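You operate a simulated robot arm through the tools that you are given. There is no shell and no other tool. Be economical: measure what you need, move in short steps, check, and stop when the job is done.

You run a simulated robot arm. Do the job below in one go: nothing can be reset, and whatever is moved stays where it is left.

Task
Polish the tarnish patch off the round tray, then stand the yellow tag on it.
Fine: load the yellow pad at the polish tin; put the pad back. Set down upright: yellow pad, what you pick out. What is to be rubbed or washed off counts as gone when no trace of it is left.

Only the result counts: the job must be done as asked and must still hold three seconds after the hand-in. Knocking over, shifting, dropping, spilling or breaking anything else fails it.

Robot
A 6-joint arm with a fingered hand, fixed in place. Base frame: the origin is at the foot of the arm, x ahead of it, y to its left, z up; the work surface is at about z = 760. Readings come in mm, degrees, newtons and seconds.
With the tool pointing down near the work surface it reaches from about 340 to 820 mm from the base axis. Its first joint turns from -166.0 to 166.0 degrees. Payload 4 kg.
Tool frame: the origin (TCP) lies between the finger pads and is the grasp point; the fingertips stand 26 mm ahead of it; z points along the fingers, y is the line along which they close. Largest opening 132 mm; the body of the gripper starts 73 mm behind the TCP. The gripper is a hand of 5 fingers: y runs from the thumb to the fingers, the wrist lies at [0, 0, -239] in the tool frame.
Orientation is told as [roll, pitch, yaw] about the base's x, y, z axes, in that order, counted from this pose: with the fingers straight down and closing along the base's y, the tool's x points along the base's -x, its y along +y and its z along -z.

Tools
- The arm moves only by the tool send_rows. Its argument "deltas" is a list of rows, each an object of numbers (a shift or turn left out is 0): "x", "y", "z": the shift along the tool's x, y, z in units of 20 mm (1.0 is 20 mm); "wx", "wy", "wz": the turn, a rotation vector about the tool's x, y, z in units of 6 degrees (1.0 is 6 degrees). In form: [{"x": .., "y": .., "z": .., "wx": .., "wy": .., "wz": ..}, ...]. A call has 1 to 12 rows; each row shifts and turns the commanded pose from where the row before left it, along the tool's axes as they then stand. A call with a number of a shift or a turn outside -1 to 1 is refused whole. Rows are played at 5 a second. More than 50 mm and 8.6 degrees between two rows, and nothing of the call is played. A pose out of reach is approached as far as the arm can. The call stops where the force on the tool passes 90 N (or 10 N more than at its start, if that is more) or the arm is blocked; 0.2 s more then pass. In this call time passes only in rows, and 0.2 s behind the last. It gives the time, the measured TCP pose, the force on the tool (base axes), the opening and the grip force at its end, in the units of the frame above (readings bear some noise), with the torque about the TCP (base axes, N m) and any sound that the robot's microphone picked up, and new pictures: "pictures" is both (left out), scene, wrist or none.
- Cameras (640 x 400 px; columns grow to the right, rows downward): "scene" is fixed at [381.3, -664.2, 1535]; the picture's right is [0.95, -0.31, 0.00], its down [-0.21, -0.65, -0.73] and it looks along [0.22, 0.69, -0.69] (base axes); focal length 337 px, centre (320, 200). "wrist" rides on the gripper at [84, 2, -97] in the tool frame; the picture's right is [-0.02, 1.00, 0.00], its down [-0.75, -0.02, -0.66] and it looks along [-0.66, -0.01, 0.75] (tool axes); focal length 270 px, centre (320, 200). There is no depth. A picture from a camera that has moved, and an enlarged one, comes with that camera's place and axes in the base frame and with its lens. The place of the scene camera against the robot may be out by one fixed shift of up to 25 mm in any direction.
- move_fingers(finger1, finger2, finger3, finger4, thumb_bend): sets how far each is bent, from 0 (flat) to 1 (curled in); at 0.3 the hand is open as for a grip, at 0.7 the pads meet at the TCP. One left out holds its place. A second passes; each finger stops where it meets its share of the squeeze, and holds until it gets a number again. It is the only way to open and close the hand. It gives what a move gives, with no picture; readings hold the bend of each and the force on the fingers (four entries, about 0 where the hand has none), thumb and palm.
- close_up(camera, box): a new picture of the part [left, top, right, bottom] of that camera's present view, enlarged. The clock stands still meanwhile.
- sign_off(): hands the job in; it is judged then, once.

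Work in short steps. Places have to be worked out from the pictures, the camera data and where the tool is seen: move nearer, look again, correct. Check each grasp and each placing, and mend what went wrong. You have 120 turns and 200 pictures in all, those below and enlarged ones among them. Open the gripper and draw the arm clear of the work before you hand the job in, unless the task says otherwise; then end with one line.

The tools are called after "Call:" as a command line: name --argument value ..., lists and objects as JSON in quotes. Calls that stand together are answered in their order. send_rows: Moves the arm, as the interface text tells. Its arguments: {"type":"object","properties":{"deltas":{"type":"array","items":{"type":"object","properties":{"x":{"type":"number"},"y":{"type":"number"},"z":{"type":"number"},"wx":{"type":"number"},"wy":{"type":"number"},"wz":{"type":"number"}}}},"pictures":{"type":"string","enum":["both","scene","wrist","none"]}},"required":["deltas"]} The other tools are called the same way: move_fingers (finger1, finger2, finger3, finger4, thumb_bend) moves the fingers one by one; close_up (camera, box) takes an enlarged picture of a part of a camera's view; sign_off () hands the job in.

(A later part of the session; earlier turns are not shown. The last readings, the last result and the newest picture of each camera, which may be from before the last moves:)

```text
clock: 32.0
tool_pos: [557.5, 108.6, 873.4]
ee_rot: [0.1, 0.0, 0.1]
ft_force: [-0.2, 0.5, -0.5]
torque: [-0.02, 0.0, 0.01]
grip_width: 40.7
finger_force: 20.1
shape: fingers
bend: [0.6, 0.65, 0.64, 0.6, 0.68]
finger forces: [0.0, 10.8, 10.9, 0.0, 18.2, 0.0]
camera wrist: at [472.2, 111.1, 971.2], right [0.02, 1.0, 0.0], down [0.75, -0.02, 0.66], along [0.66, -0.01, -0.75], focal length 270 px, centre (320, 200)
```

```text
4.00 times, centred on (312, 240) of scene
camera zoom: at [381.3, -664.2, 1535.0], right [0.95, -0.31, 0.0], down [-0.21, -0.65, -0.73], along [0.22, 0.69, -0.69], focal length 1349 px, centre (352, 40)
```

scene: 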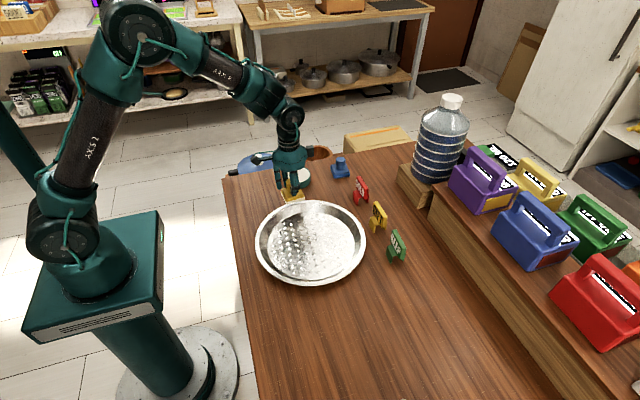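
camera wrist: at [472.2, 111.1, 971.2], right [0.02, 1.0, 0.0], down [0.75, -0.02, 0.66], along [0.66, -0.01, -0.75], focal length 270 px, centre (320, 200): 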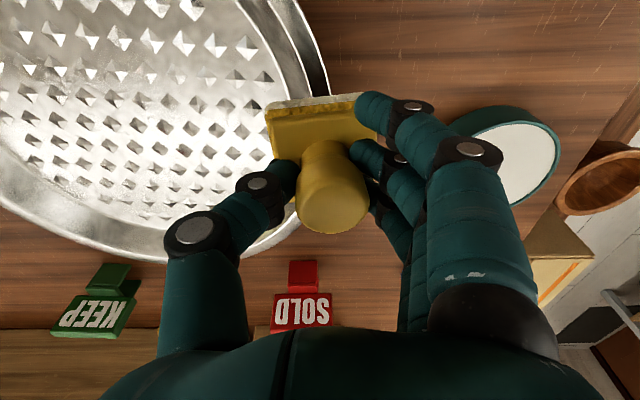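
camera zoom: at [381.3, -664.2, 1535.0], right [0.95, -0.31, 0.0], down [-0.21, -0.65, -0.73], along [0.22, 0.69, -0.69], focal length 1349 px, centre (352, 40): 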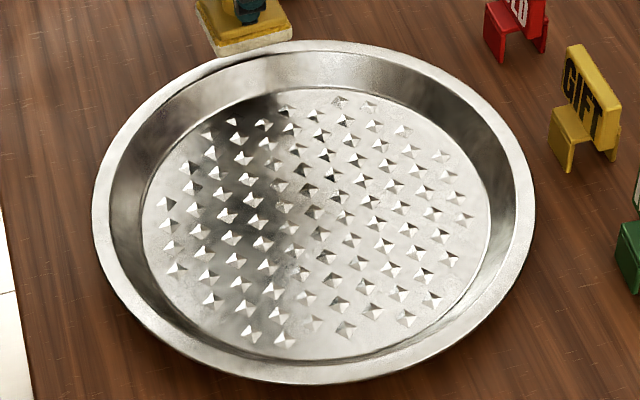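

The patch looks gone, with the dark streak probably the arm's reflection. I'll check closely for traces through the wrist camera.

Call:
close_up --camera "wrist" --box '[40, 0, 290, 170]'

```text
2.35 times, centred on (165, 85) of wrist
camera zoom: at [472.2, 111.1, 971.2], right [0.02, 1.0, 0.0], down [0.75, -0.02, 0.66], along [0.66, -0.01, -0.75], focal length 636 px, centre (685, 471)
```

zoom: 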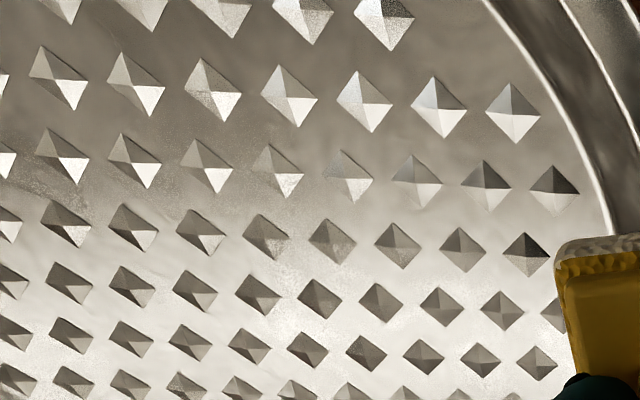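

No traces visible. I'll carry the pad back over its original spot, then recheck the tray with the arm out of the reflection.

Call:
send_rows --deltas '[{"x": 0.575, "y": 0.81}, {"x": 0.575, "y": 0.81}, {"x": 0.575, "y": 0.81}, {"x": 0.575, "y": 0.81}, {"x": 0.575, "y": 0.81}, {"x": 0.575, "y": 0.81}, {"x": 0.575, "y": 0.81}, {"x": 0.575, "y": 0.81}]'

Call:
close_up --camera "scene" --box '[260, 200, 356, 260]'

Call:
close_up --camera "scene" --box '[225, 140, 321, 200]'

```text
clock: 33.8
tool_pos: [464.9, 237.9, 871.8]
ee_rot: [0.1, 0.0, 0.0]
ft_force: [-0.2, 1.3, -1.0]
torque: [-0.02, 0.0, 0.01]
grip_width: 40.7
finger_force: 20.1
shape: fingers
bend: [0.6, 0.64, 0.64, 0.6, 0.68]
finger forces: [0.0, 10.9, 11.0, 0.0, 18.2, 0.0]
camera wrist: at [380.3, 239.0, 970.7], right [0.02, 1.0, 0.0], down [0.75, -0.02, 0.66], along [0.66, -0.01, -0.75], focal length 270 px, centre (320, 200)
```

scene: 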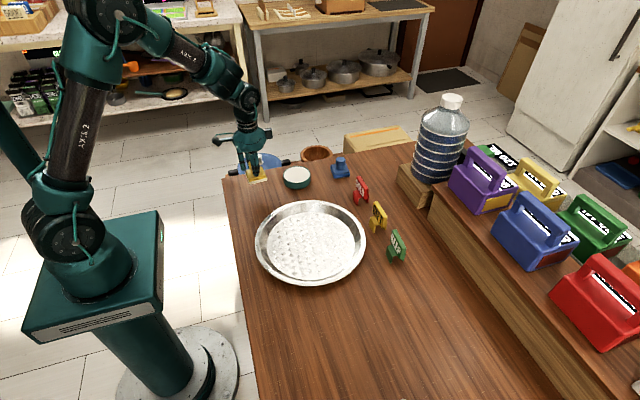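
wrist: 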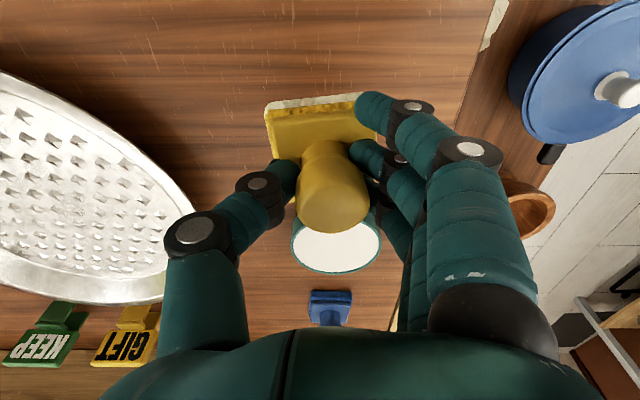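

```text
6.67 times, centred on (308, 230) of scene
camera zoom: at [381.3, -664.2, 1535.0], right [0.95, -0.31, 0.0], down [-0.21, -0.65, -0.73], along [0.22, 0.69, -0.69], focal length 2249 px, centre (400, 0)
```

zoom: 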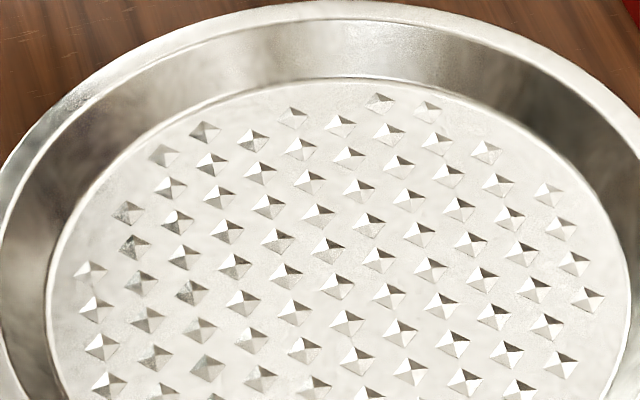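

```text
6.67 times, centred on (273, 170) of scene
camera zoom: at [381.3, -664.2, 1535.0], right [0.95, -0.31, 0.0], down [-0.21, -0.65, -0.73], along [0.22, 0.69, -0.69], focal length 2249 px, centre (633, 400)
```

zoom: 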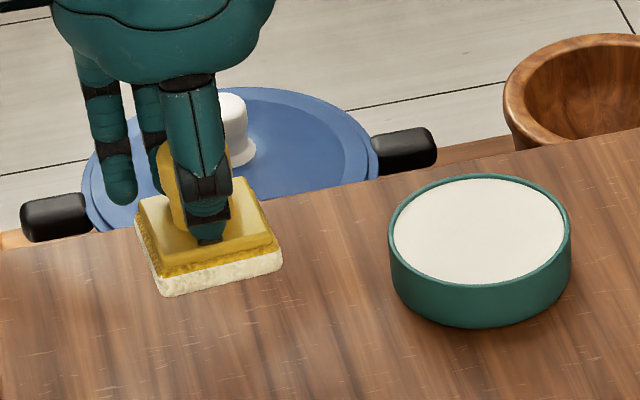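

The tray is clean. Now I'll lower the pad onto its spot; it should touch at TCP≈817.

Call:
send_rows --deltas '[{"z": 0.9}, {"z": 0.9}, {"z": 0.7}]' --pictures "none"

Call:
send_rows --deltas '[{"z": 0.1}, {}]' --pictures "none"

```text
clock: 34.6
tool_pos: [466.3, 236.9, 822.2]
ee_rot: [0.0, 0.0, 0.0]
ft_force: [-0.5, -0.1, -0.9]
torque: [0.0, -0.01, -0.01]
grip_width: 40.8
finger_force: 20.4
shape: fingers
bend: [0.6, 0.64, 0.64, 0.6, 0.68]
finger forces: [0.0, 10.8, 10.9, 0.1, 18.2, 0.0]
```

```text
clock: 35.2
tool_pos: [466.0, 238.0, 819.7]
ee_rot: [0.0, 0.0, 0.0]
ft_force: [-0.9, -0.6, -0.5]
torque: [0.01, -0.01, 0.03]
grip_width: 40.6
finger_force: 19.9
shape: fingers
bend: [0.6, 0.64, 0.64, 0.6, 0.68]
finger forces: [0.1, 10.8, 10.9, 0.1, 18.1, 0.1]
```

Call:
send_rows --deltas '[{"z": 0.1}, {"z": 0.05}]' --pictures "none"

```text
clock: 35.8
tool_pos: [465.7, 236.5, 817.3]
ee_rot: [0.0, 0.0, 0.0]
ft_force: [-0.9, -0.9, -0.4]
torque: [0.01, -0.03, -0.02]
grip_width: 40.7
finger_force: 20.3
shape: fingers
bend: [0.6, 0.64, 0.64, 0.6, 0.68]
finger forces: [0.1, 10.9, 10.8, 0.0, 18.3, 0.0]
```

No contact yet, so a little more.

Call:
send_rows --deltas '[{"z": 0.05}, {}]' --pictures "none"

Call:
send_rows --deltas '[{"z": 0.05}, {}]' --pictures "none"

```text
clock: 36.4
tool_pos: [466.4, 239.4, 816.6]
ee_rot: [-0.1, 0.0, 0.0]
ft_force: [-0.4, -2.1, 2.8]
torque: [0.04, 0.0, -0.02]
grip_width: 40.7
finger_force: 20.6
shape: fingers
bend: [0.6, 0.65, 0.64, 0.6, 0.68]
finger forces: [0.0, 10.7, 10.5, 0.1, 19.3, 0.0]
```

```text
clock: 37.0
tool_pos: [467.0, 237.7, 816.1]
ee_rot: [0.0, 0.0, 0.0]
ft_force: [1.1, -4.7, 9.0]
torque: [0.08, -0.02, 0.01]
grip_width: 40.9
finger_force: 22.5
shape: fingers
bend: [0.6, 0.65, 0.65, 0.6, 0.68]
finger forces: [0.0, 10.8, 10.9, 0.0, 22.8, 0.0]
```

The pad rests on the table. I'll release it.

Call:
move_fingers --finger2 0.6 --finger3 0.6 --thumb_bend 0.62

Call:
move_fingers --finger1 0.45 --finger2 0.45 --finger3 0.45 --finger4 0.45 --thumb_bend 0.45

Call:
send_rows --deltas '[{"z": -0.7}, {"z": -1}, {"z": -1}, {"z": -1}, {"z": -1}, {"z": -1}]'

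Call:
close_up --camera "scene" --box '[225, 140, 321, 200]'

```text
clock: 38.0
tool_pos: [466.0, 237.1, 815.9]
ee_rot: [-0.1, 0.1, -0.1]
ft_force: [0.2, 0.2, 0.9]
torque: [0.03, -0.02, 0.02]
grip_width: 43.3
finger_force: 0.6
shape: fingers
bend: [0.6, 0.6, 0.59, 0.6, 0.62]
finger forces: [0.0, 0.7, 1.1, 0.1, 0.0, 0.1]
```

```text
clock: 39.0
tool_pos: [464.9, 237.8, 815.6]
ee_rot: [0.0, -0.1, 0.0]
ft_force: [-0.6, 0.4, -0.4]
torque: [0.02, -0.01, 0.0]
grip_width: 90.0
finger_force: 0.0
shape: fingers
bend: [0.45, 0.45, 0.45, 0.45, 0.45]
finger forces: [0.0, 0.0, 0.1, 0.0, 0.1, 0.1]
```

```text
clock: 40.4
tool_pos: [464.4, 236.2, 930.7]
ee_rot: [-0.1, 0.0, 0.0]
ft_force: [-1.0, 0.4, 0.8]
torque: [0.03, 0.01, 0.0]
grip_width: 90.2
finger_force: 0.0
shape: fingers
bend: [0.45, 0.45, 0.45, 0.45, 0.45]
finger forces: [0.0, 0.0, 0.0, 0.0, 0.0, 0.0]
camera wrist: at [380.1, 239.2, 1027.6], right [0.02, 1.0, 0.0], down [0.75, -0.02, 0.66], along [0.66, -0.01, -0.75], focal length 270 px, centre (320, 200)
```

scene: 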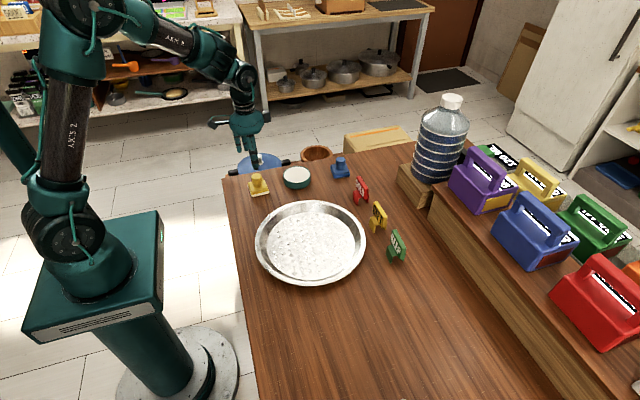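
wrist: 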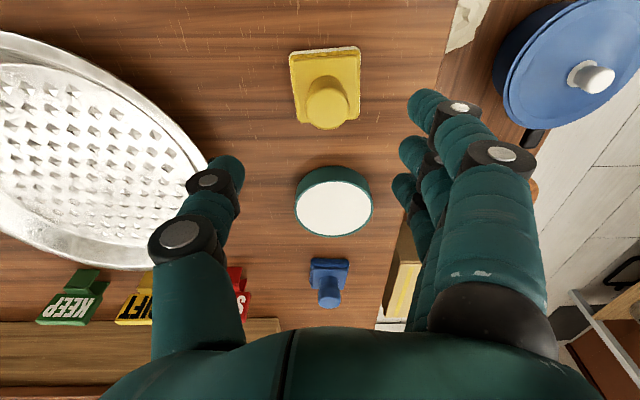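

```text
6.67 times, centred on (273, 170) of scene
camera zoom: at [381.3, -664.2, 1535.0], right [0.95, -0.31, 0.0], down [-0.21, -0.65, -0.73], along [0.22, 0.69, -0.69], focal length 2249 px, centre (633, 400)
```

zoom: 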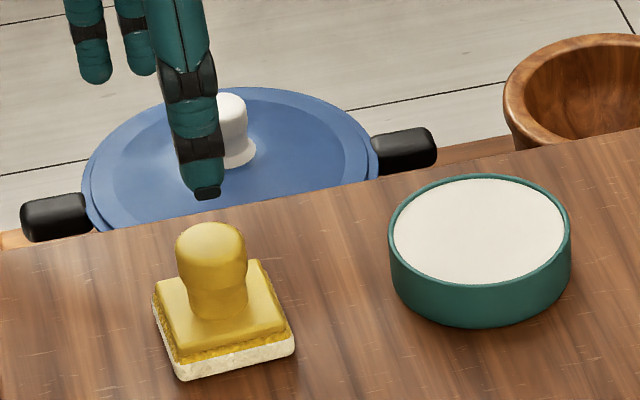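

The pad is back in its exact original place, and the tin is unmoved. Now I'll go at height to look at the yellow GIFT tag.

Call:
send_rows --deltas '[{"z": -1}, {"x": -0.75, "y": -0.95}, {"x": -0.75, "y": -0.95}, {"x": -0.75, "y": -0.95}, {"x": -0.75, "y": -0.95}, {"x": -0.75, "y": -0.95}, {"x": -0.75, "y": -0.95}, {"x": -0.75, "y": -0.95}, {"x": -0.75, "y": -0.95}, {"x": -0.75, "y": -0.95}, {"x": -0.75, "y": -0.95}, {"x": -0.75, "y": -0.95}]' --pictures "none"

Call:
send_rows --deltas '[{"x": -0.75, "y": -0.95}, {"x": -0.75, "y": -0.95}, {"x": -0.75, "y": -0.95}, {"x": -0.75, "y": -0.95}]'

Call:
close_up --camera "scene" --box '[345, 170, 425, 270]'

```text
clock: 43.0
tool_pos: [630.5, 29.5, 950.3]
ee_rot: [0.0, 0.1, 0.0]
ft_force: [0.2, 0.0, -0.4]
torque: [-0.01, 0.02, 0.02]
grip_width: 90.4
finger_force: 0.1
shape: fingers
bend: [0.45, 0.45, 0.45, 0.45, 0.45]
finger forces: [0.0, 0.0, 0.0, 0.0, 0.0, 0.0]
```

```text
clock: 44.0
tool_pos: [691.3, -48.5, 948.7]
ee_rot: [0.0, 0.1, 0.1]
ft_force: [0.4, -0.2, 0.6]
torque: [0.0, -0.01, 0.03]
grip_width: 90.1
finger_force: 0.0
shape: fingers
bend: [0.45, 0.45, 0.45, 0.45, 0.45]
finger forces: [0.1, 0.0, 0.0, 0.0, 0.0, 0.0]
camera wrist: at [606.3, -45.6, 1047.0], right [0.02, 1.0, 0.0], down [0.75, -0.01, 0.66], along [0.66, -0.01, -0.75], focal length 270 px, centre (320, 200)
```

scene: 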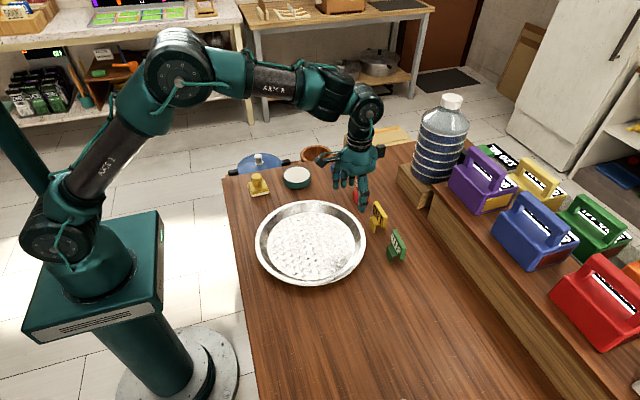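
wrist: 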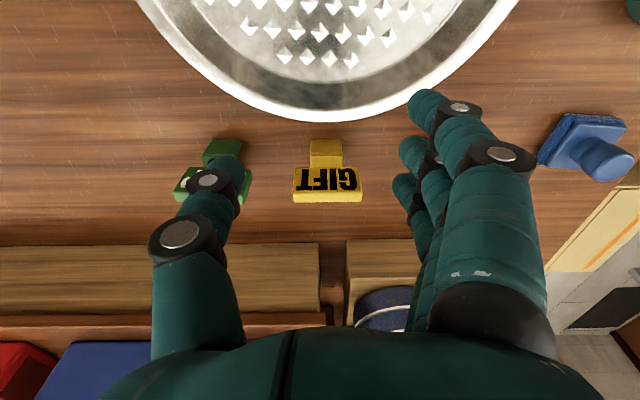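

```text
4.00 times, centred on (385, 220) of scene
camera zoom: at [381.3, -664.2, 1535.0], right [0.95, -0.31, 0.0], down [-0.21, -0.65, -0.73], along [0.22, 0.69, -0.69], focal length 1349 px, centre (60, 120)
```

zoom: 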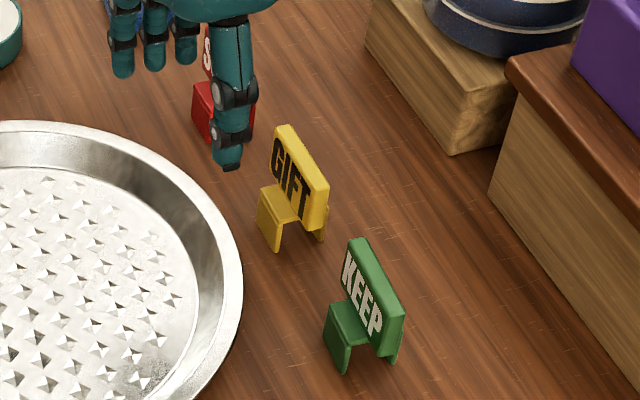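

The GIFT tag is an n-shaped clip with a plate standing on its far (+x) side. I'll enlarge the wrist view for dimensions.

Call:
close_up --camera "wrist" --box '[250, 110, 410, 230]'

Call:
close_up --camera "scene" --box '[360, 190, 408, 240]'

```text
3.33 times, centred on (330, 170) of wrist
camera zoom: at [606.3, -45.6, 1047.0], right [0.02, 1.0, 0.0], down [0.75, -0.01, 0.66], along [0.66, -0.01, -0.75], focal length 901 px, centre (287, 300)
```

zoom: 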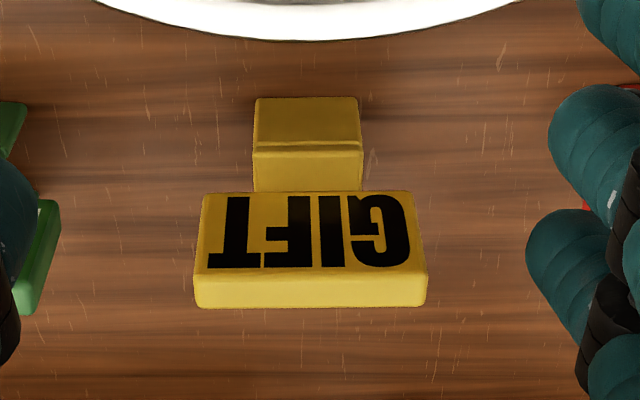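

```text
8.00 times, centred on (384, 215) of scene
camera zoom: at [381.3, -664.2, 1535.0], right [0.95, -0.31, 0.0], down [-0.21, -0.65, -0.73], along [0.22, 0.69, -0.69], focal length 2698 px, centre (-192, 80)
```

zoom: 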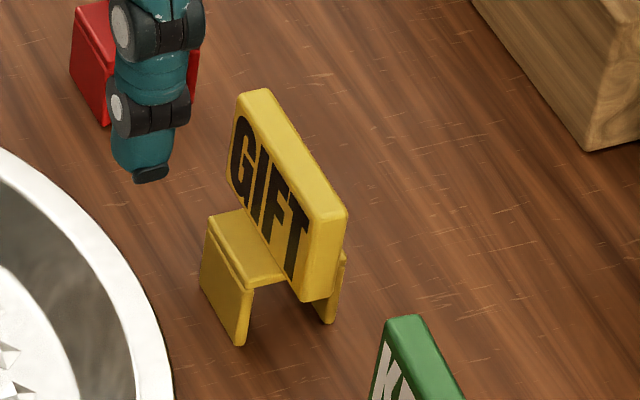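

The tag's plate is about 72 mm wide along y and 13 mm thick, with x about 780–793, a top near z 836 and its centre at y≈-41. The clip is about 34 mm high. I'll turn the hand 90° so the four fingers go behind the plate and the thumb in front.

Call:
send_rows --deltas '[{"wz": 1}, {"wz": 1}, {"wz": 1}, {"wz": 1}, {"wz": 1}, {"wz": 1}, {"wz": 1}, {"wz": 1}]' --pictures "none"

Call:
send_rows --deltas '[{"wz": 1}, {"wz": 1}, {"wz": 1}, {"wz": 1}, {"wz": 1}, {"wz": 1}, {"wz": 1}]'

```text
clock: 45.8
tool_pos: [690.8, -47.2, 949.1]
ee_rot: [0.0, -0.1, -48.1]
ft_force: [-0.2, 0.2, 0.0]
torque: [-0.02, -0.03, -0.03]
grip_width: 90.0
finger_force: 0.1
shape: fingers
bend: [0.45, 0.45, 0.45, 0.45, 0.45]
finger forces: [0.0, 0.1, 0.1, 0.0, 0.0, 0.0]
```

```text
clock: 47.4
tool_pos: [690.0, -46.5, 949.8]
ee_rot: [-0.1, 0.0, -90.1]
ft_force: [-0.1, 0.2, 1.0]
torque: [0.01, 0.02, -0.03]
grip_width: 90.2
finger_force: 0.0
shape: fingers
bend: [0.45, 0.45, 0.45, 0.45, 0.45]
finger forces: [0.0, 0.0, 0.1, 0.0, 0.0, 0.0]
camera wrist: at [691.8, 37.8, 1047.2], right [1.0, -0.02, 0.0], down [-0.02, -0.75, 0.66], along [-0.01, -0.66, -0.75], focal length 270 px, centre (320, 200)
```

scene: 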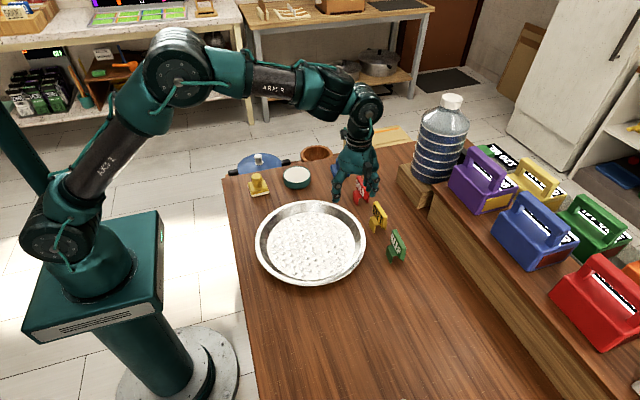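
wrist: 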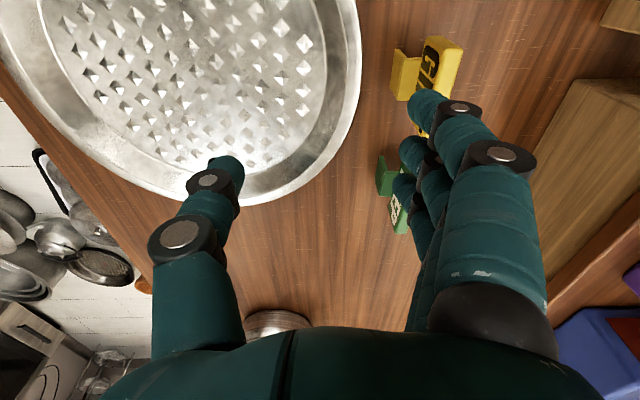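

The turn went cleanly. I'll move over the tag and lower to z≈890, with the fingertips still above the plate.

Call:
send_rows --deltas '[{"y": 0.8, "x": 0.05}, {"y": 0.8, "x": 0.05}, {"y": 0.8, "x": 0.05}, {"y": 0.8, "x": 0.05}, {"y": 0.8, "x": 0.05}, {"y": 0.8, "x": 0.03}, {"z": 1}, {"z": 1}, {"z": 1}]'

Call:
close_up --camera "scene" --box '[345, 160, 425, 250]'

```text
clock: 49.4
tool_pos: [787.0, -41.3, 888.5]
ee_rot: [0.0, 0.0, -90.0]
ft_force: [0.2, 0.4, 0.0]
torque: [0.01, 0.01, 0.05]
grip_width: 90.2
finger_force: 0.0
shape: fingers
bend: [0.45, 0.45, 0.45, 0.45, 0.45]
finger forces: [0.0, 0.0, 0.1, 0.0, 0.0, 0.0]
camera wrist: at [789.0, 43.8, 986.2], right [1.0, -0.02, 0.0], down [-0.02, -0.75, 0.66], along [-0.01, -0.66, -0.75], focal length 270 px, centre (320, 200)
```

scene: 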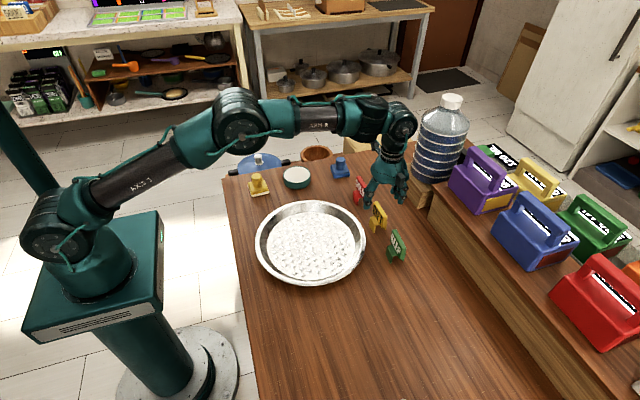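
wrist: 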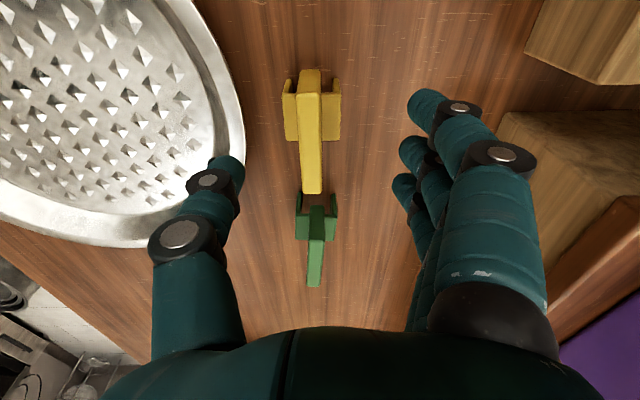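

```text
4.44 times, centred on (385, 205) of scene
camera zoom: at [381.3, -664.2, 1535.0], right [0.95, -0.31, 0.0], down [-0.21, -0.65, -0.73], along [0.22, 0.69, -0.69], focal length 1499 px, centre (31, 178)
```

zoom: 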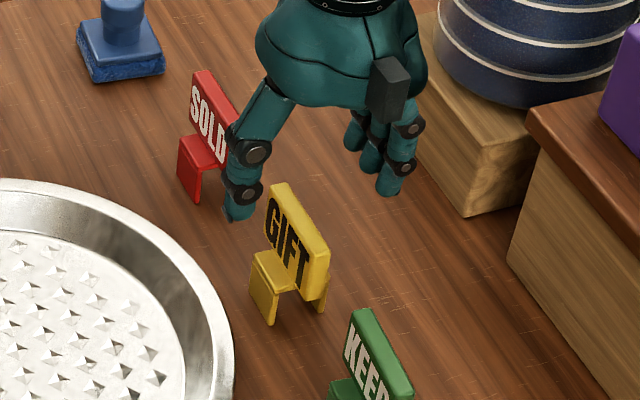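

The plate's centreline is near x≈782, so I'll shift 5 mm toward -x and descend, with the fingers straddling the plate.

Call:
send_rows --deltas '[{"y": -0.25, "x": -0.03}, {"z": 0.8}, {"z": 0.8}, {"z": 0.8}]'

Call:
close_up --camera "scene" --box '[345, 170, 425, 250]'

```text
clock: 50.4
tool_pos: [782.2, -41.8, 841.2]
ee_rot: [0.0, 0.0, -90.1]
ft_force: [-0.6, -0.8, 0.9]
torque: [0.03, 0.0, 0.03]
grip_width: 90.3
finger_force: 0.1
shape: fingers
bend: [0.45, 0.45, 0.45, 0.45, 0.45]
finger forces: [0.0, 0.0, 0.0, 0.0, 0.0, 0.1]
camera wrist: at [783.9, 43.0, 939.1], right [1.0, -0.02, 0.0], down [-0.02, -0.75, 0.66], along [-0.01, -0.66, -0.75], focal length 270 px, centre (320, 200)
```

scene: 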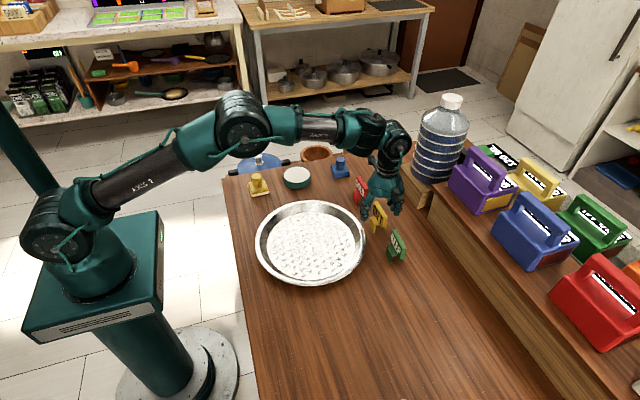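
wrist: 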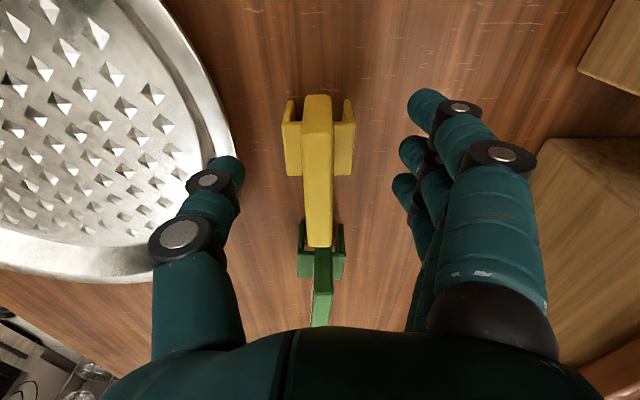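

```text
5.00 times, centred on (385, 210) of scene
camera zoom: at [381.3, -664.2, 1535.0], right [0.95, -0.31, 0.0], down [-0.21, -0.65, -0.73], along [0.22, 0.69, -0.69], focal length 1687 px, centre (-5, 150)
```

zoom: 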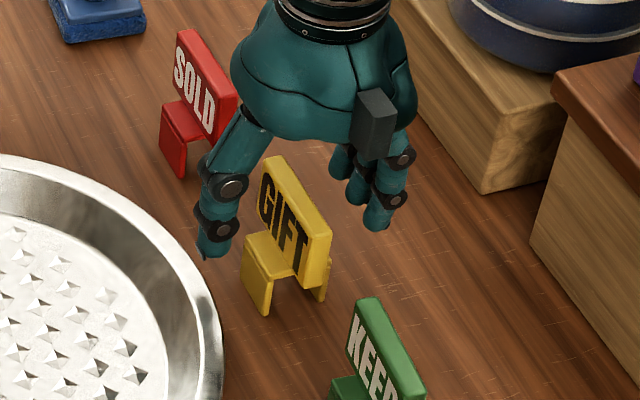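

The plate is centred between thumb and fingers. I'll lower to TCP≈829 and close partly.

Call:
send_rows --deltas '[{"z": 0.6}, {}]' --pictures "none"

Call:
move_fingers --finger1 0.6 --finger2 0.6 --finger3 0.6 --finger4 0.6 --thumb_bend 0.6

Call:
close_up --camera "wrist" --box '[160, 60, 480, 260]'

Call:
close_up --camera "scene" --box '[345, 170, 425, 250]'

```text
clock: 51.0
tool_pos: [783.1, -42.4, 829.1]
ee_rot: [0.1, 0.0, -90.0]
ft_force: [-0.1, 0.5, -1.2]
torque: [0.01, -0.03, 0.01]
grip_width: 90.2
finger_force: 0.0
shape: fingers
bend: [0.45, 0.45, 0.45, 0.45, 0.45]
finger forces: [0.0, 0.1, 0.0, 0.1, 0.0, 0.1]
```

```text
clock: 52.0
tool_pos: [781.9, -41.8, 829.4]
ee_rot: [0.0, 0.1, -90.0]
ft_force: [1.0, -0.7, -0.2]
torque: [0.01, 0.0, -0.01]
grip_width: 46.1
finger_force: 0.0
shape: fingers
bend: [0.6, 0.6, 0.6, 0.6, 0.6]
finger forces: [0.1, 0.0, 0.0, 0.0, 0.1, 0.1]
```

```text
2.00 times, centred on (320, 160) of wrist
camera zoom: at [784.1, 42.9, 927.2], right [1.0, -0.02, 0.0], down [-0.02, -0.75, 0.66], along [-0.01, -0.66, -0.75], focal length 541 px, centre (320, 280)
```

zoom: 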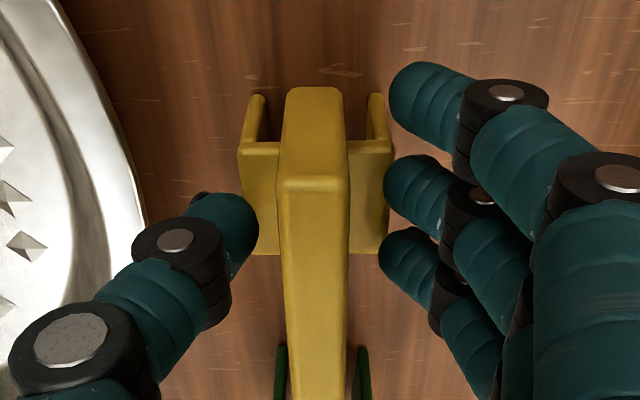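

```text
5.00 times, centred on (385, 210) of scene
camera zoom: at [381.3, -664.2, 1535.0], right [0.95, -0.31, 0.0], down [-0.21, -0.65, -0.73], along [0.22, 0.69, -0.69], focal length 1687 px, centre (-5, 150)
```

zoom: 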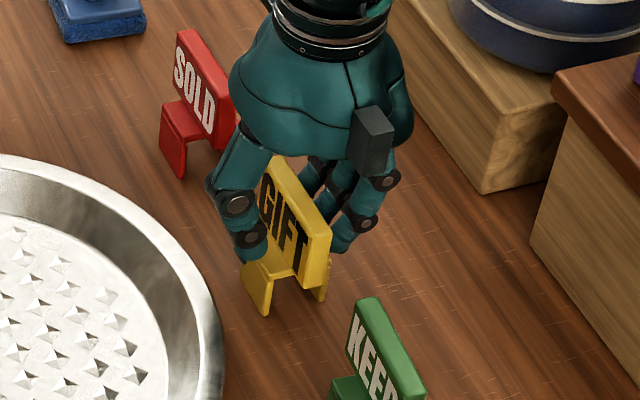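

No contacts yet and the tips pass above the clip. I'll close in smaller steps.

Call:
move_fingers --finger1 0.65 --finger2 0.65 --finger3 0.65 --finger4 0.65 --thumb_bend 0.65

Call:
close_up --camera "wrist" --box '[160, 60, 480, 260]'

```text
clock: 53.0
tool_pos: [782.4, -43.3, 829.8]
ee_rot: [-0.1, 0.0, -90.0]
ft_force: [0.3, 0.4, 0.3]
torque: [0.03, -0.02, 0.02]
grip_width: 34.1
finger_force: 0.1
shape: fingers
bend: [0.65, 0.65, 0.65, 0.65, 0.65]
finger forces: [0.1, 0.0, 0.1, 0.0, 0.0, 0.0]
```

```text
2.00 times, centred on (320, 160) of wrist
camera zoom: at [784.1, 42.9, 927.2], right [1.0, -0.02, 0.0], down [-0.02, -0.75, 0.66], along [-0.01, -0.66, -0.75], focal length 541 px, centre (320, 280)
```

zoom: 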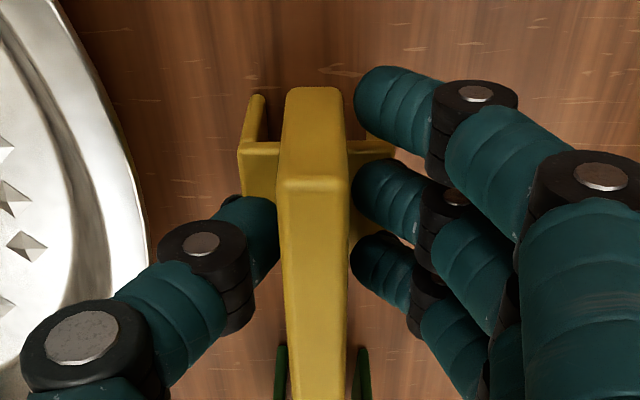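

Both sides are symmetric and almost touching. I'll close to light contact.

Call:
move_fingers --finger1 0.68 --finger2 0.68 --finger3 0.68 --finger4 0.68 --thumb_bend 0.68

```text
clock: 54.0
tool_pos: [781.9, -41.0, 829.9]
ee_rot: [0.0, 0.1, -90.1]
ft_force: [0.4, -0.4, -0.3]
torque: [0.01, -0.01, -0.05]
grip_width: 30.6
finger_force: 2.8
shape: fingers
bend: [0.67, 0.67, 0.67, 0.67, 0.67]
finger forces: [0.9, 0.8, 0.8, 0.8, 2.9, 0.0]
```

All four fingers and the thumb touch evenly. Now I'll squeeze and lift slightly.

Call:
move_fingers --finger1 0.75 --finger2 0.75 --finger3 0.75 --finger4 0.75 --thumb_bend 0.8

Call:
send_rows --deltas '[{"z": -0.3}, {"z": -0.7}]'

Call:
close_up --camera "scene" --box '[345, 170, 425, 250]'

```text
clock: 55.0
tool_pos: [782.5, -42.0, 829.0]
ee_rot: [0.0, 0.0, -90.0]
ft_force: [-0.3, -0.1, 0.4]
torque: [-0.04, -0.03, 0.03]
grip_width: 29.0
finger_force: 23.4
shape: fingers
bend: [0.72, 0.72, 0.72, 0.72, 0.68]
finger forces: [5.7, 5.8, 5.8, 5.8, 23.3, 0.0]
```

```text
clock: 55.6
tool_pos: [783.4, -42.1, 849.5]
ee_rot: [0.0, 0.0, -90.1]
ft_force: [-0.2, 0.8, -1.1]
torque: [-0.01, 0.0, 0.01]
grip_width: 29.0
finger_force: 23.8
shape: fingers
bend: [0.72, 0.72, 0.72, 0.72, 0.68]
finger forces: [5.9, 5.8, 5.8, 5.8, 23.3, 0.1]
camera wrist: at [783.9, 42.7, 946.8], right [1.0, -0.02, 0.0], down [-0.02, -0.75, 0.66], along [-0.01, -0.66, -0.75], focal length 270 px, centre (320, 200)
```

scene: 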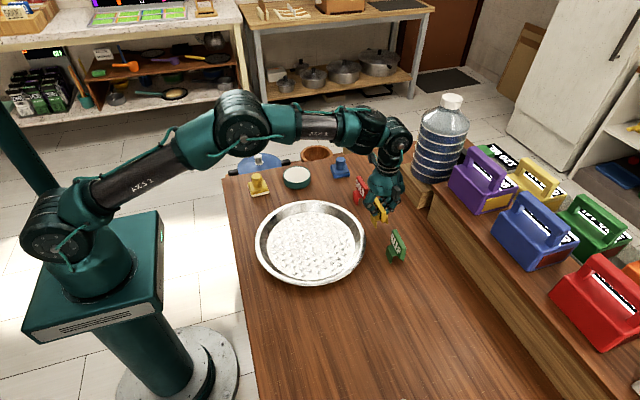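
wrist: 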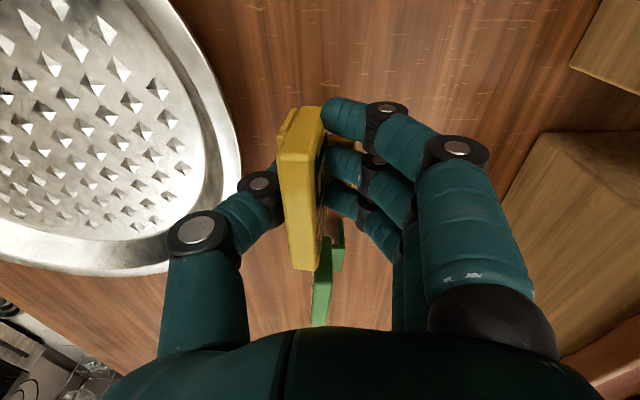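

```text
5.00 times, centred on (385, 210) of scene
camera zoom: at [381.3, -664.2, 1535.0], right [0.95, -0.31, 0.0], down [-0.21, -0.65, -0.73], along [0.22, 0.69, -0.69], focal length 1687 px, centre (-5, 150)
```

zoom: 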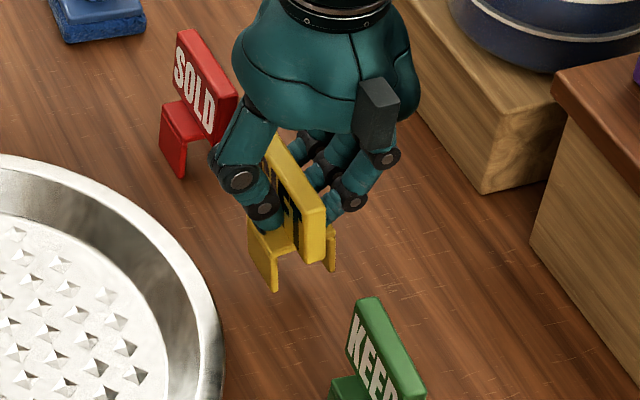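

The tag is lifted but leans a bit in the grip. I'll take a closer look to gauge the tilt.

Call:
close_up --camera "wrist" --box '[200, 70, 440, 280]'

Call:
close_up --camera "scene" --box '[360, 180, 408, 240]'

```text
1.90 times, centred on (320, 175) of wrist
camera zoom: at [783.9, 42.7, 946.8], right [1.0, -0.02, 0.0], down [-0.02, -0.75, 0.66], along [-0.01, -0.66, -0.75], focal length 515 px, centre (320, 248)
```

zoom: 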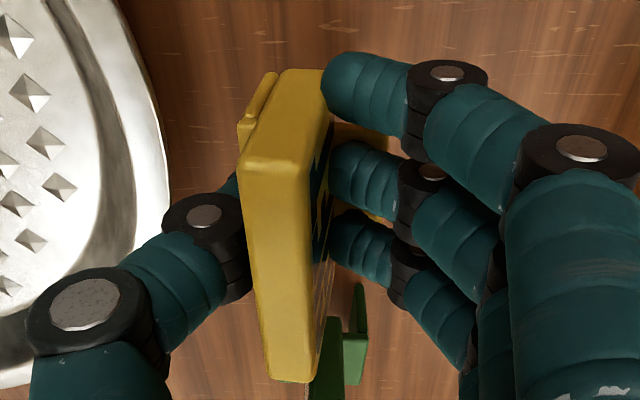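

```text
6.67 times, centred on (384, 210) of scene
camera zoom: at [381.3, -664.2, 1535.0], right [0.95, -0.31, 0.0], down [-0.21, -0.65, -0.73], along [0.22, 0.69, -0.69], focal length 2249 px, centre (-107, 133)
```

zoom: 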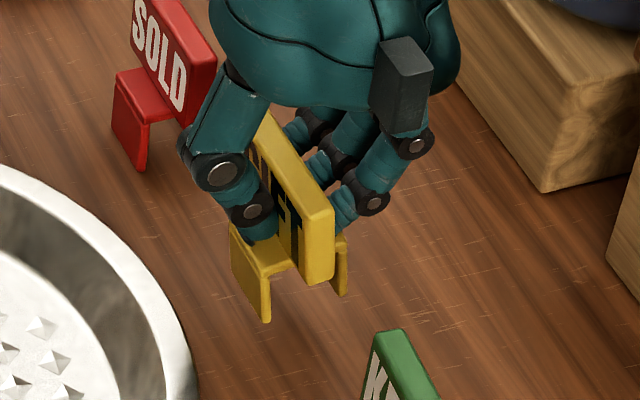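

The tag leans about 9–10° with its top toward -x. I'll lift clear, carry it over the tray's middle and turn the hand by about +9.5° to bring it upright.

Call:
send_rows --deltas '[{"z": -0.9}, {"z": -0.9}, {"z": -0.9}, {"y": -0.9}, {"y": -0.9}, {"y": -0.9}, {"y": -0.9}, {"y": -0.9}, {"y": -0.9}, {"y": -0.9}, {"y": -0.9}]' --pictures "none"

Call:
send_rows --deltas '[{"y": -0.9}, {"y": -0.9}, {"y": -0.9}, {"y": -0.5}, {"wx": 0.8}, {"wx": 0.8}, {}]'

Call:
close_up --camera "scene" --box '[260, 160, 372, 260]'

Call:
close_up --camera "wrist" --box '[200, 70, 440, 280]'

```text
clock: 58.0
tool_pos: [637.7, -41.0, 902.7]
ee_rot: [0.1, 0.0, -90.1]
ft_force: [0.1, -0.1, -0.3]
torque: [0.02, -0.01, 0.02]
grip_width: 28.8
finger_force: 23.0
shape: fingers
bend: [0.73, 0.73, 0.73, 0.73, 0.68]
finger forces: [5.7, 5.7, 5.8, 5.8, 23.2, 0.0]
```

```text
clock: 59.6
tool_pos: [573.1, -41.2, 903.8]
ee_rot: [-9.7, 0.0, -90.0]
ft_force: [-0.5, -0.9, -0.2]
torque: [0.0, -0.01, 0.01]
grip_width: 28.6
finger_force: 22.9
shape: fingers
bend: [0.73, 0.73, 0.73, 0.73, 0.68]
finger forces: [5.8, 5.7, 5.8, 5.9, 23.2, 0.1]
camera wrist: at [591.1, 42.8, 999.4], right [0.99, -0.02, -0.17], down [0.1, -0.75, 0.65], along [-0.14, -0.66, -0.74], focal length 270 px, centre (320, 200)
```

scene: 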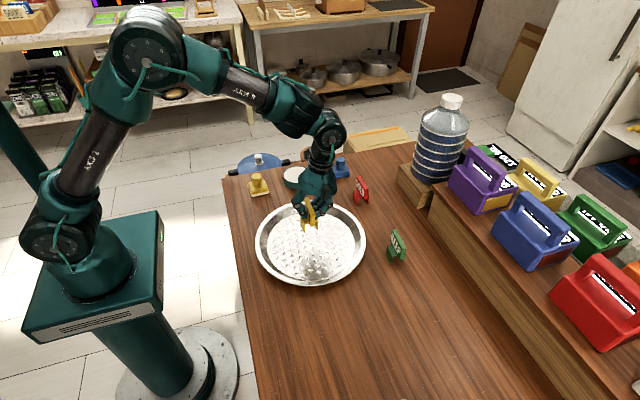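
wrist: 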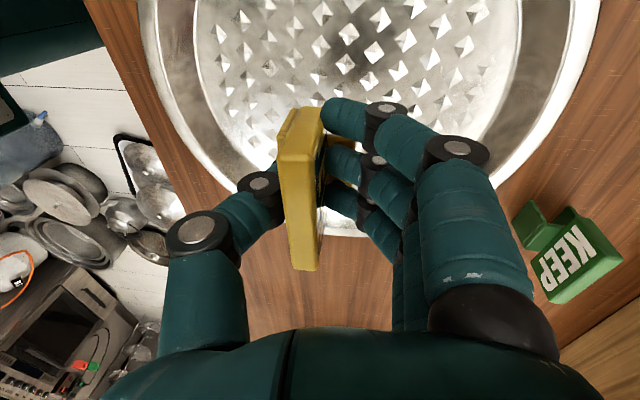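

```text
4.00 times, centred on (316, 210) of scene
camera zoom: at [381.3, -664.2, 1535.0], right [0.95, -0.31, 0.0], down [-0.21, -0.65, -0.73], along [0.22, 0.69, -0.69], focal length 1349 px, centre (336, 160)
```

zoom: 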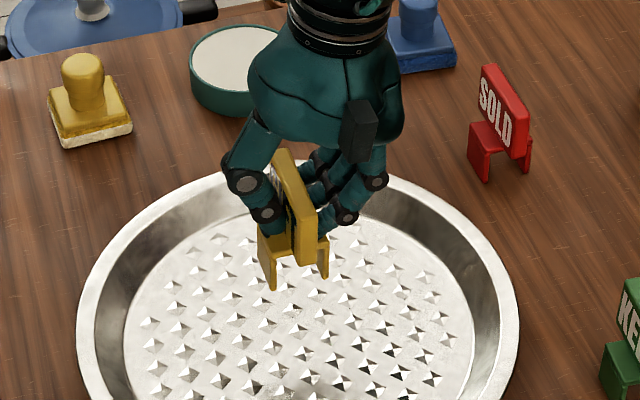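

```text
1.90 times, centred on (320, 175) of wrist
camera zoom: at [591.1, 42.8, 999.4], right [0.99, -0.02, -0.17], down [0.1, -0.75, 0.65], along [-0.14, -0.66, -0.74], focal length 515 px, centre (320, 248)
```

zoom: 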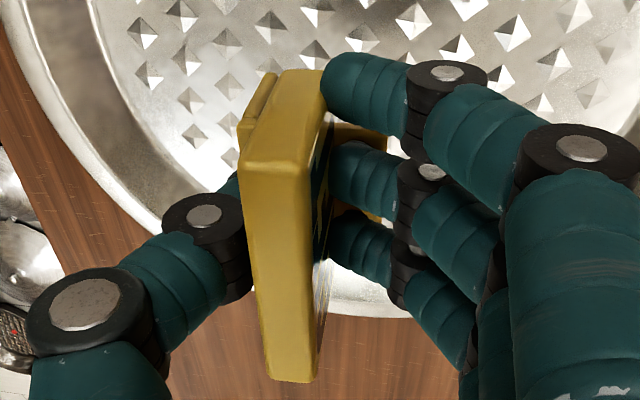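

I'll zoom in on the held tag to judge uprightness from the scene camera.

Call:
close_up --camera "scene" --box '[290, 190, 338, 240]'

```text
8.00 times, centred on (314, 215) of scene
camera zoom: at [381.3, -664.2, 1535.0], right [0.95, -0.31, 0.0], down [-0.21, -0.65, -0.73], along [0.22, 0.69, -0.69], focal length 2698 px, centre (368, 80)
```

zoom: 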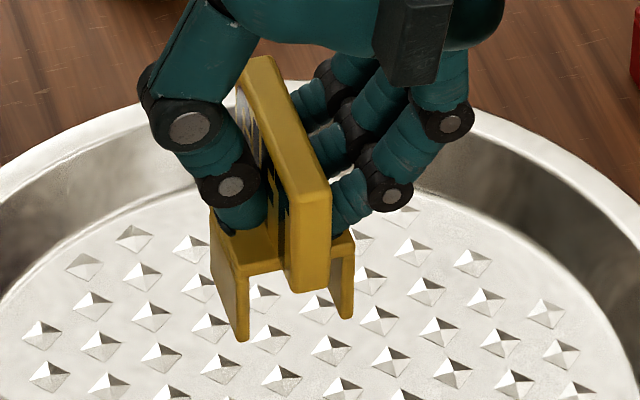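

The clip's legs and plate edges look vertical, and the feet hang over the tray's middle. I'll lower straight down (allowing for the hand's tilt) to just above the floor.

Call:
send_rows --deltas '[{"z": 0.986, "y": 0.167}, {"z": 0.986, "y": 0.167}, {"z": 0.74, "y": 0.125}, {}]' --pictures "none"

Call:
close_up --camera "scene" --box '[280, 190, 344, 250]'

```text
clock: 60.6
tool_pos: [573.2, -42.1, 848.9]
ee_rot: [-9.7, 0.0, -89.9]
ft_force: [-0.4, 1.6, -0.4]
torque: [0.03, 0.0, -0.01]
grip_width: 28.8
finger_force: 23.6
shape: fingers
bend: [0.73, 0.73, 0.73, 0.73, 0.68]
finger forces: [5.8, 5.7, 5.8, 5.8, 23.3, 0.0]
```

```text
6.67 times, centred on (312, 220) of scene
camera zoom: at [381.3, -664.2, 1535.0], right [0.95, -0.31, 0.0], down [-0.21, -0.65, -0.73], along [0.22, 0.69, -0.69], focal length 2249 px, centre (373, 67)
```

zoom: 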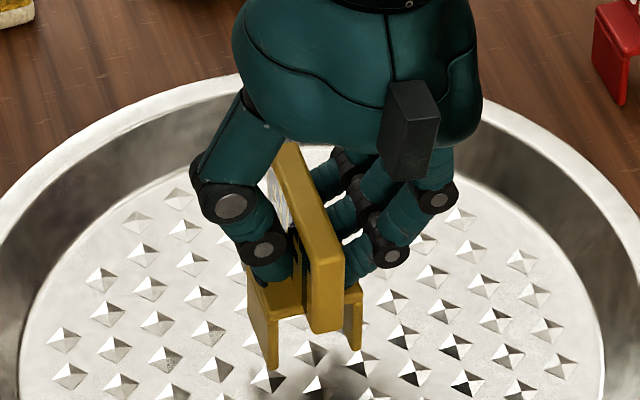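

About 12 mm to go. I'll lower in small steps with force checks.

Call:
send_rows --deltas '[{"z": 0.2, "y": 0.034}, {"z": 0.2, "y": 0.034}]' --pictures "none"

Call:
send_rows --deltas '[{"z": 0.1, "y": 0.017}, {}]' --pictures "none"

Call:
send_rows --deltas '[{"z": 0.1, "y": 0.017}, {}]' --pictures "none"

```text
clock: 61.2
tool_pos: [573.3, -42.1, 840.6]
ee_rot: [-9.6, -0.1, -90.1]
ft_force: [0.3, -0.2, 0.7]
torque: [0.0, -0.01, 0.03]
grip_width: 28.5
finger_force: 23.3
shape: fingers
bend: [0.73, 0.73, 0.73, 0.73, 0.68]
finger forces: [5.8, 5.9, 5.8, 5.8, 23.2, 0.0]
```

```text
clock: 61.8
tool_pos: [573.2, -42.4, 838.7]
ee_rot: [-9.6, 0.0, -89.9]
ft_force: [0.1, 0.4, -0.3]
torque: [0.0, 0.0, -0.01]
grip_width: 28.7
finger_force: 22.7
shape: fingers
bend: [0.73, 0.73, 0.73, 0.73, 0.68]
finger forces: [5.9, 5.8, 5.9, 5.9, 23.2, 0.0]
```

```text
clock: 62.4
tool_pos: [572.8, -42.1, 836.0]
ee_rot: [-9.7, -0.1, -90.0]
ft_force: [0.5, -0.1, -0.3]
torque: [0.03, 0.05, 0.0]
grip_width: 28.6
finger_force: 23.0
shape: fingers
bend: [0.73, 0.73, 0.73, 0.73, 0.68]
finger forces: [5.8, 5.8, 5.8, 5.8, 23.2, 0.0]
```

Still free, so I'll continue in 1–2 mm steps.

Call:
send_rows --deltas '[{"z": 0.08, "y": 0.014}, {}]' --pictures "none"

Call:
send_rows --deltas '[{"z": 0.05, "y": 0.008}, {}]' --pictures "none"

Call:
close_up --camera "scene" --box '[280, 190, 344, 250]'

```text
clock: 63.0
tool_pos: [572.9, -42.2, 835.7]
ee_rot: [-9.7, 0.0, -90.0]
ft_force: [0.0, 0.3, -0.2]
torque: [-0.02, 0.03, 0.01]
grip_width: 28.7
finger_force: 23.7
shape: fingers
bend: [0.73, 0.73, 0.73, 0.73, 0.68]
finger forces: [5.8, 5.8, 5.8, 5.8, 23.2, 0.1]
```

```text
clock: 63.6
tool_pos: [572.9, -42.3, 835.5]
ee_rot: [-9.5, 0.0, -89.9]
ft_force: [0.0, 0.7, -0.5]
torque: [-0.04, -0.02, -0.01]
grip_width: 28.4
finger_force: 23.6
shape: fingers
bend: [0.73, 0.73, 0.73, 0.73, 0.68]
finger forces: [5.8, 5.8, 5.8, 5.8, 23.2, 0.0]
```

```text
6.67 times, centred on (312, 220) of scene
camera zoom: at [381.3, -664.2, 1535.0], right [0.95, -0.31, 0.0], down [-0.21, -0.65, -0.73], along [0.22, 0.69, -0.69], focal length 2249 px, centre (373, 67)
```

zoom: 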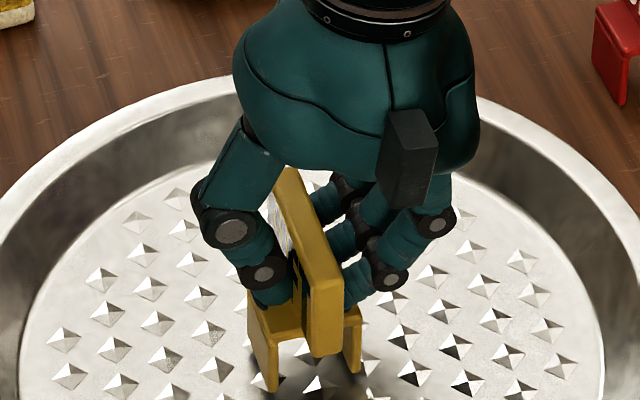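

Close but no force yet; I'll continue.

Call:
send_rows --deltas '[{"z": 0.05, "y": 0.008}, {}]' --pictures "none"

Call:
send_rows --deltas '[{"z": 0.05, "y": 0.008}, {}]' --pictures "none"

Call:
send_rows --deltas '[{"z": 0.05, "y": 0.008}, {}]' --pictures "none"

```text
clock: 64.2
tool_pos: [572.6, -42.2, 831.0]
ee_rot: [-9.5, 0.1, -90.1]
ft_force: [0.0, 0.1, 0.8]
torque: [0.03, 0.0, 0.01]
grip_width: 28.6
finger_force: 23.1
shape: fingers
bend: [0.73, 0.73, 0.73, 0.73, 0.68]
finger forces: [5.7, 5.7, 5.8, 5.8, 23.2, 0.0]
```

```text
clock: 64.8
tool_pos: [573.3, -42.0, 832.3]
ee_rot: [-9.6, 0.0, -90.0]
ft_force: [-0.9, 0.1, -0.4]
torque: [0.04, -0.02, -0.02]
grip_width: 28.7
finger_force: 23.3
shape: fingers
bend: [0.73, 0.73, 0.73, 0.73, 0.68]
finger forces: [5.9, 5.9, 5.7, 5.8, 23.2, 0.0]
```

```text
clock: 65.4
tool_pos: [573.3, -42.3, 832.2]
ee_rot: [-9.6, 0.0, -89.9]
ft_force: [0.9, 0.1, 0.9]
torque: [-0.02, -0.01, 0.01]
grip_width: 28.5
finger_force: 22.8
shape: fingers
bend: [0.73, 0.73, 0.73, 0.73, 0.68]
finger forces: [5.8, 5.8, 5.9, 5.7, 23.4, 0.0]
```

Call:
send_rows --deltas '[{"z": 0.05, "y": 0.008}, {}]' --pictures "none"

Call:
send_rows --deltas '[{"z": 0.05, "y": 0.008}, {}]' --pictures "none"

Call:
close_up --camera "scene" --box '[290, 200, 338, 250]'

```text
clock: 66.0
tool_pos: [573.6, -42.1, 830.4]
ee_rot: [-9.7, 0.0, -90.0]
ft_force: [-2.1, 0.5, 6.3]
torque: [0.0, 0.06, -0.01]
grip_width: 28.6
finger_force: 23.4
shape: fingers
bend: [0.73, 0.73, 0.73, 0.73, 0.68]
finger forces: [5.7, 5.6, 5.6, 5.6, 24.5, 0.0]
```

```text
clock: 66.6
tool_pos: [573.8, -41.4, 829.6]
ee_rot: [-9.4, 0.1, -90.1]
ft_force: [-0.1, -0.4, 15.5]
torque: [0.0, 0.13, 0.0]
grip_width: 28.7
finger_force: 25.6
shape: fingers
bend: [0.73, 0.73, 0.73, 0.73, 0.68]
finger forces: [6.2, 6.3, 6.2, 6.2, 25.7, 0.1]
```

```text
8.00 times, centred on (314, 225) of scene
camera zoom: at [381.3, -664.2, 1535.0], right [0.95, -0.31, 0.0], down [-0.21, -0.65, -0.73], along [0.22, 0.69, -0.69], focal length 2698 px, centre (368, 0)
```

zoom: 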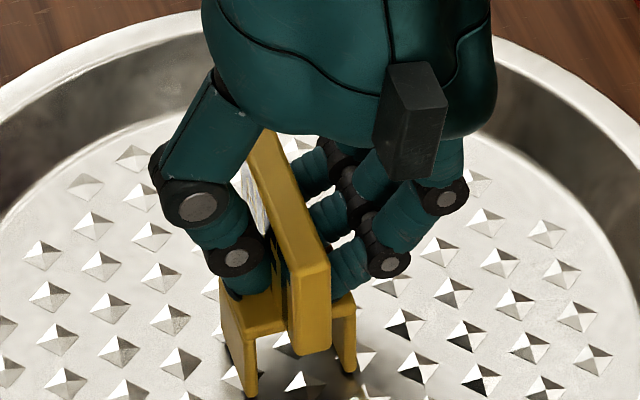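

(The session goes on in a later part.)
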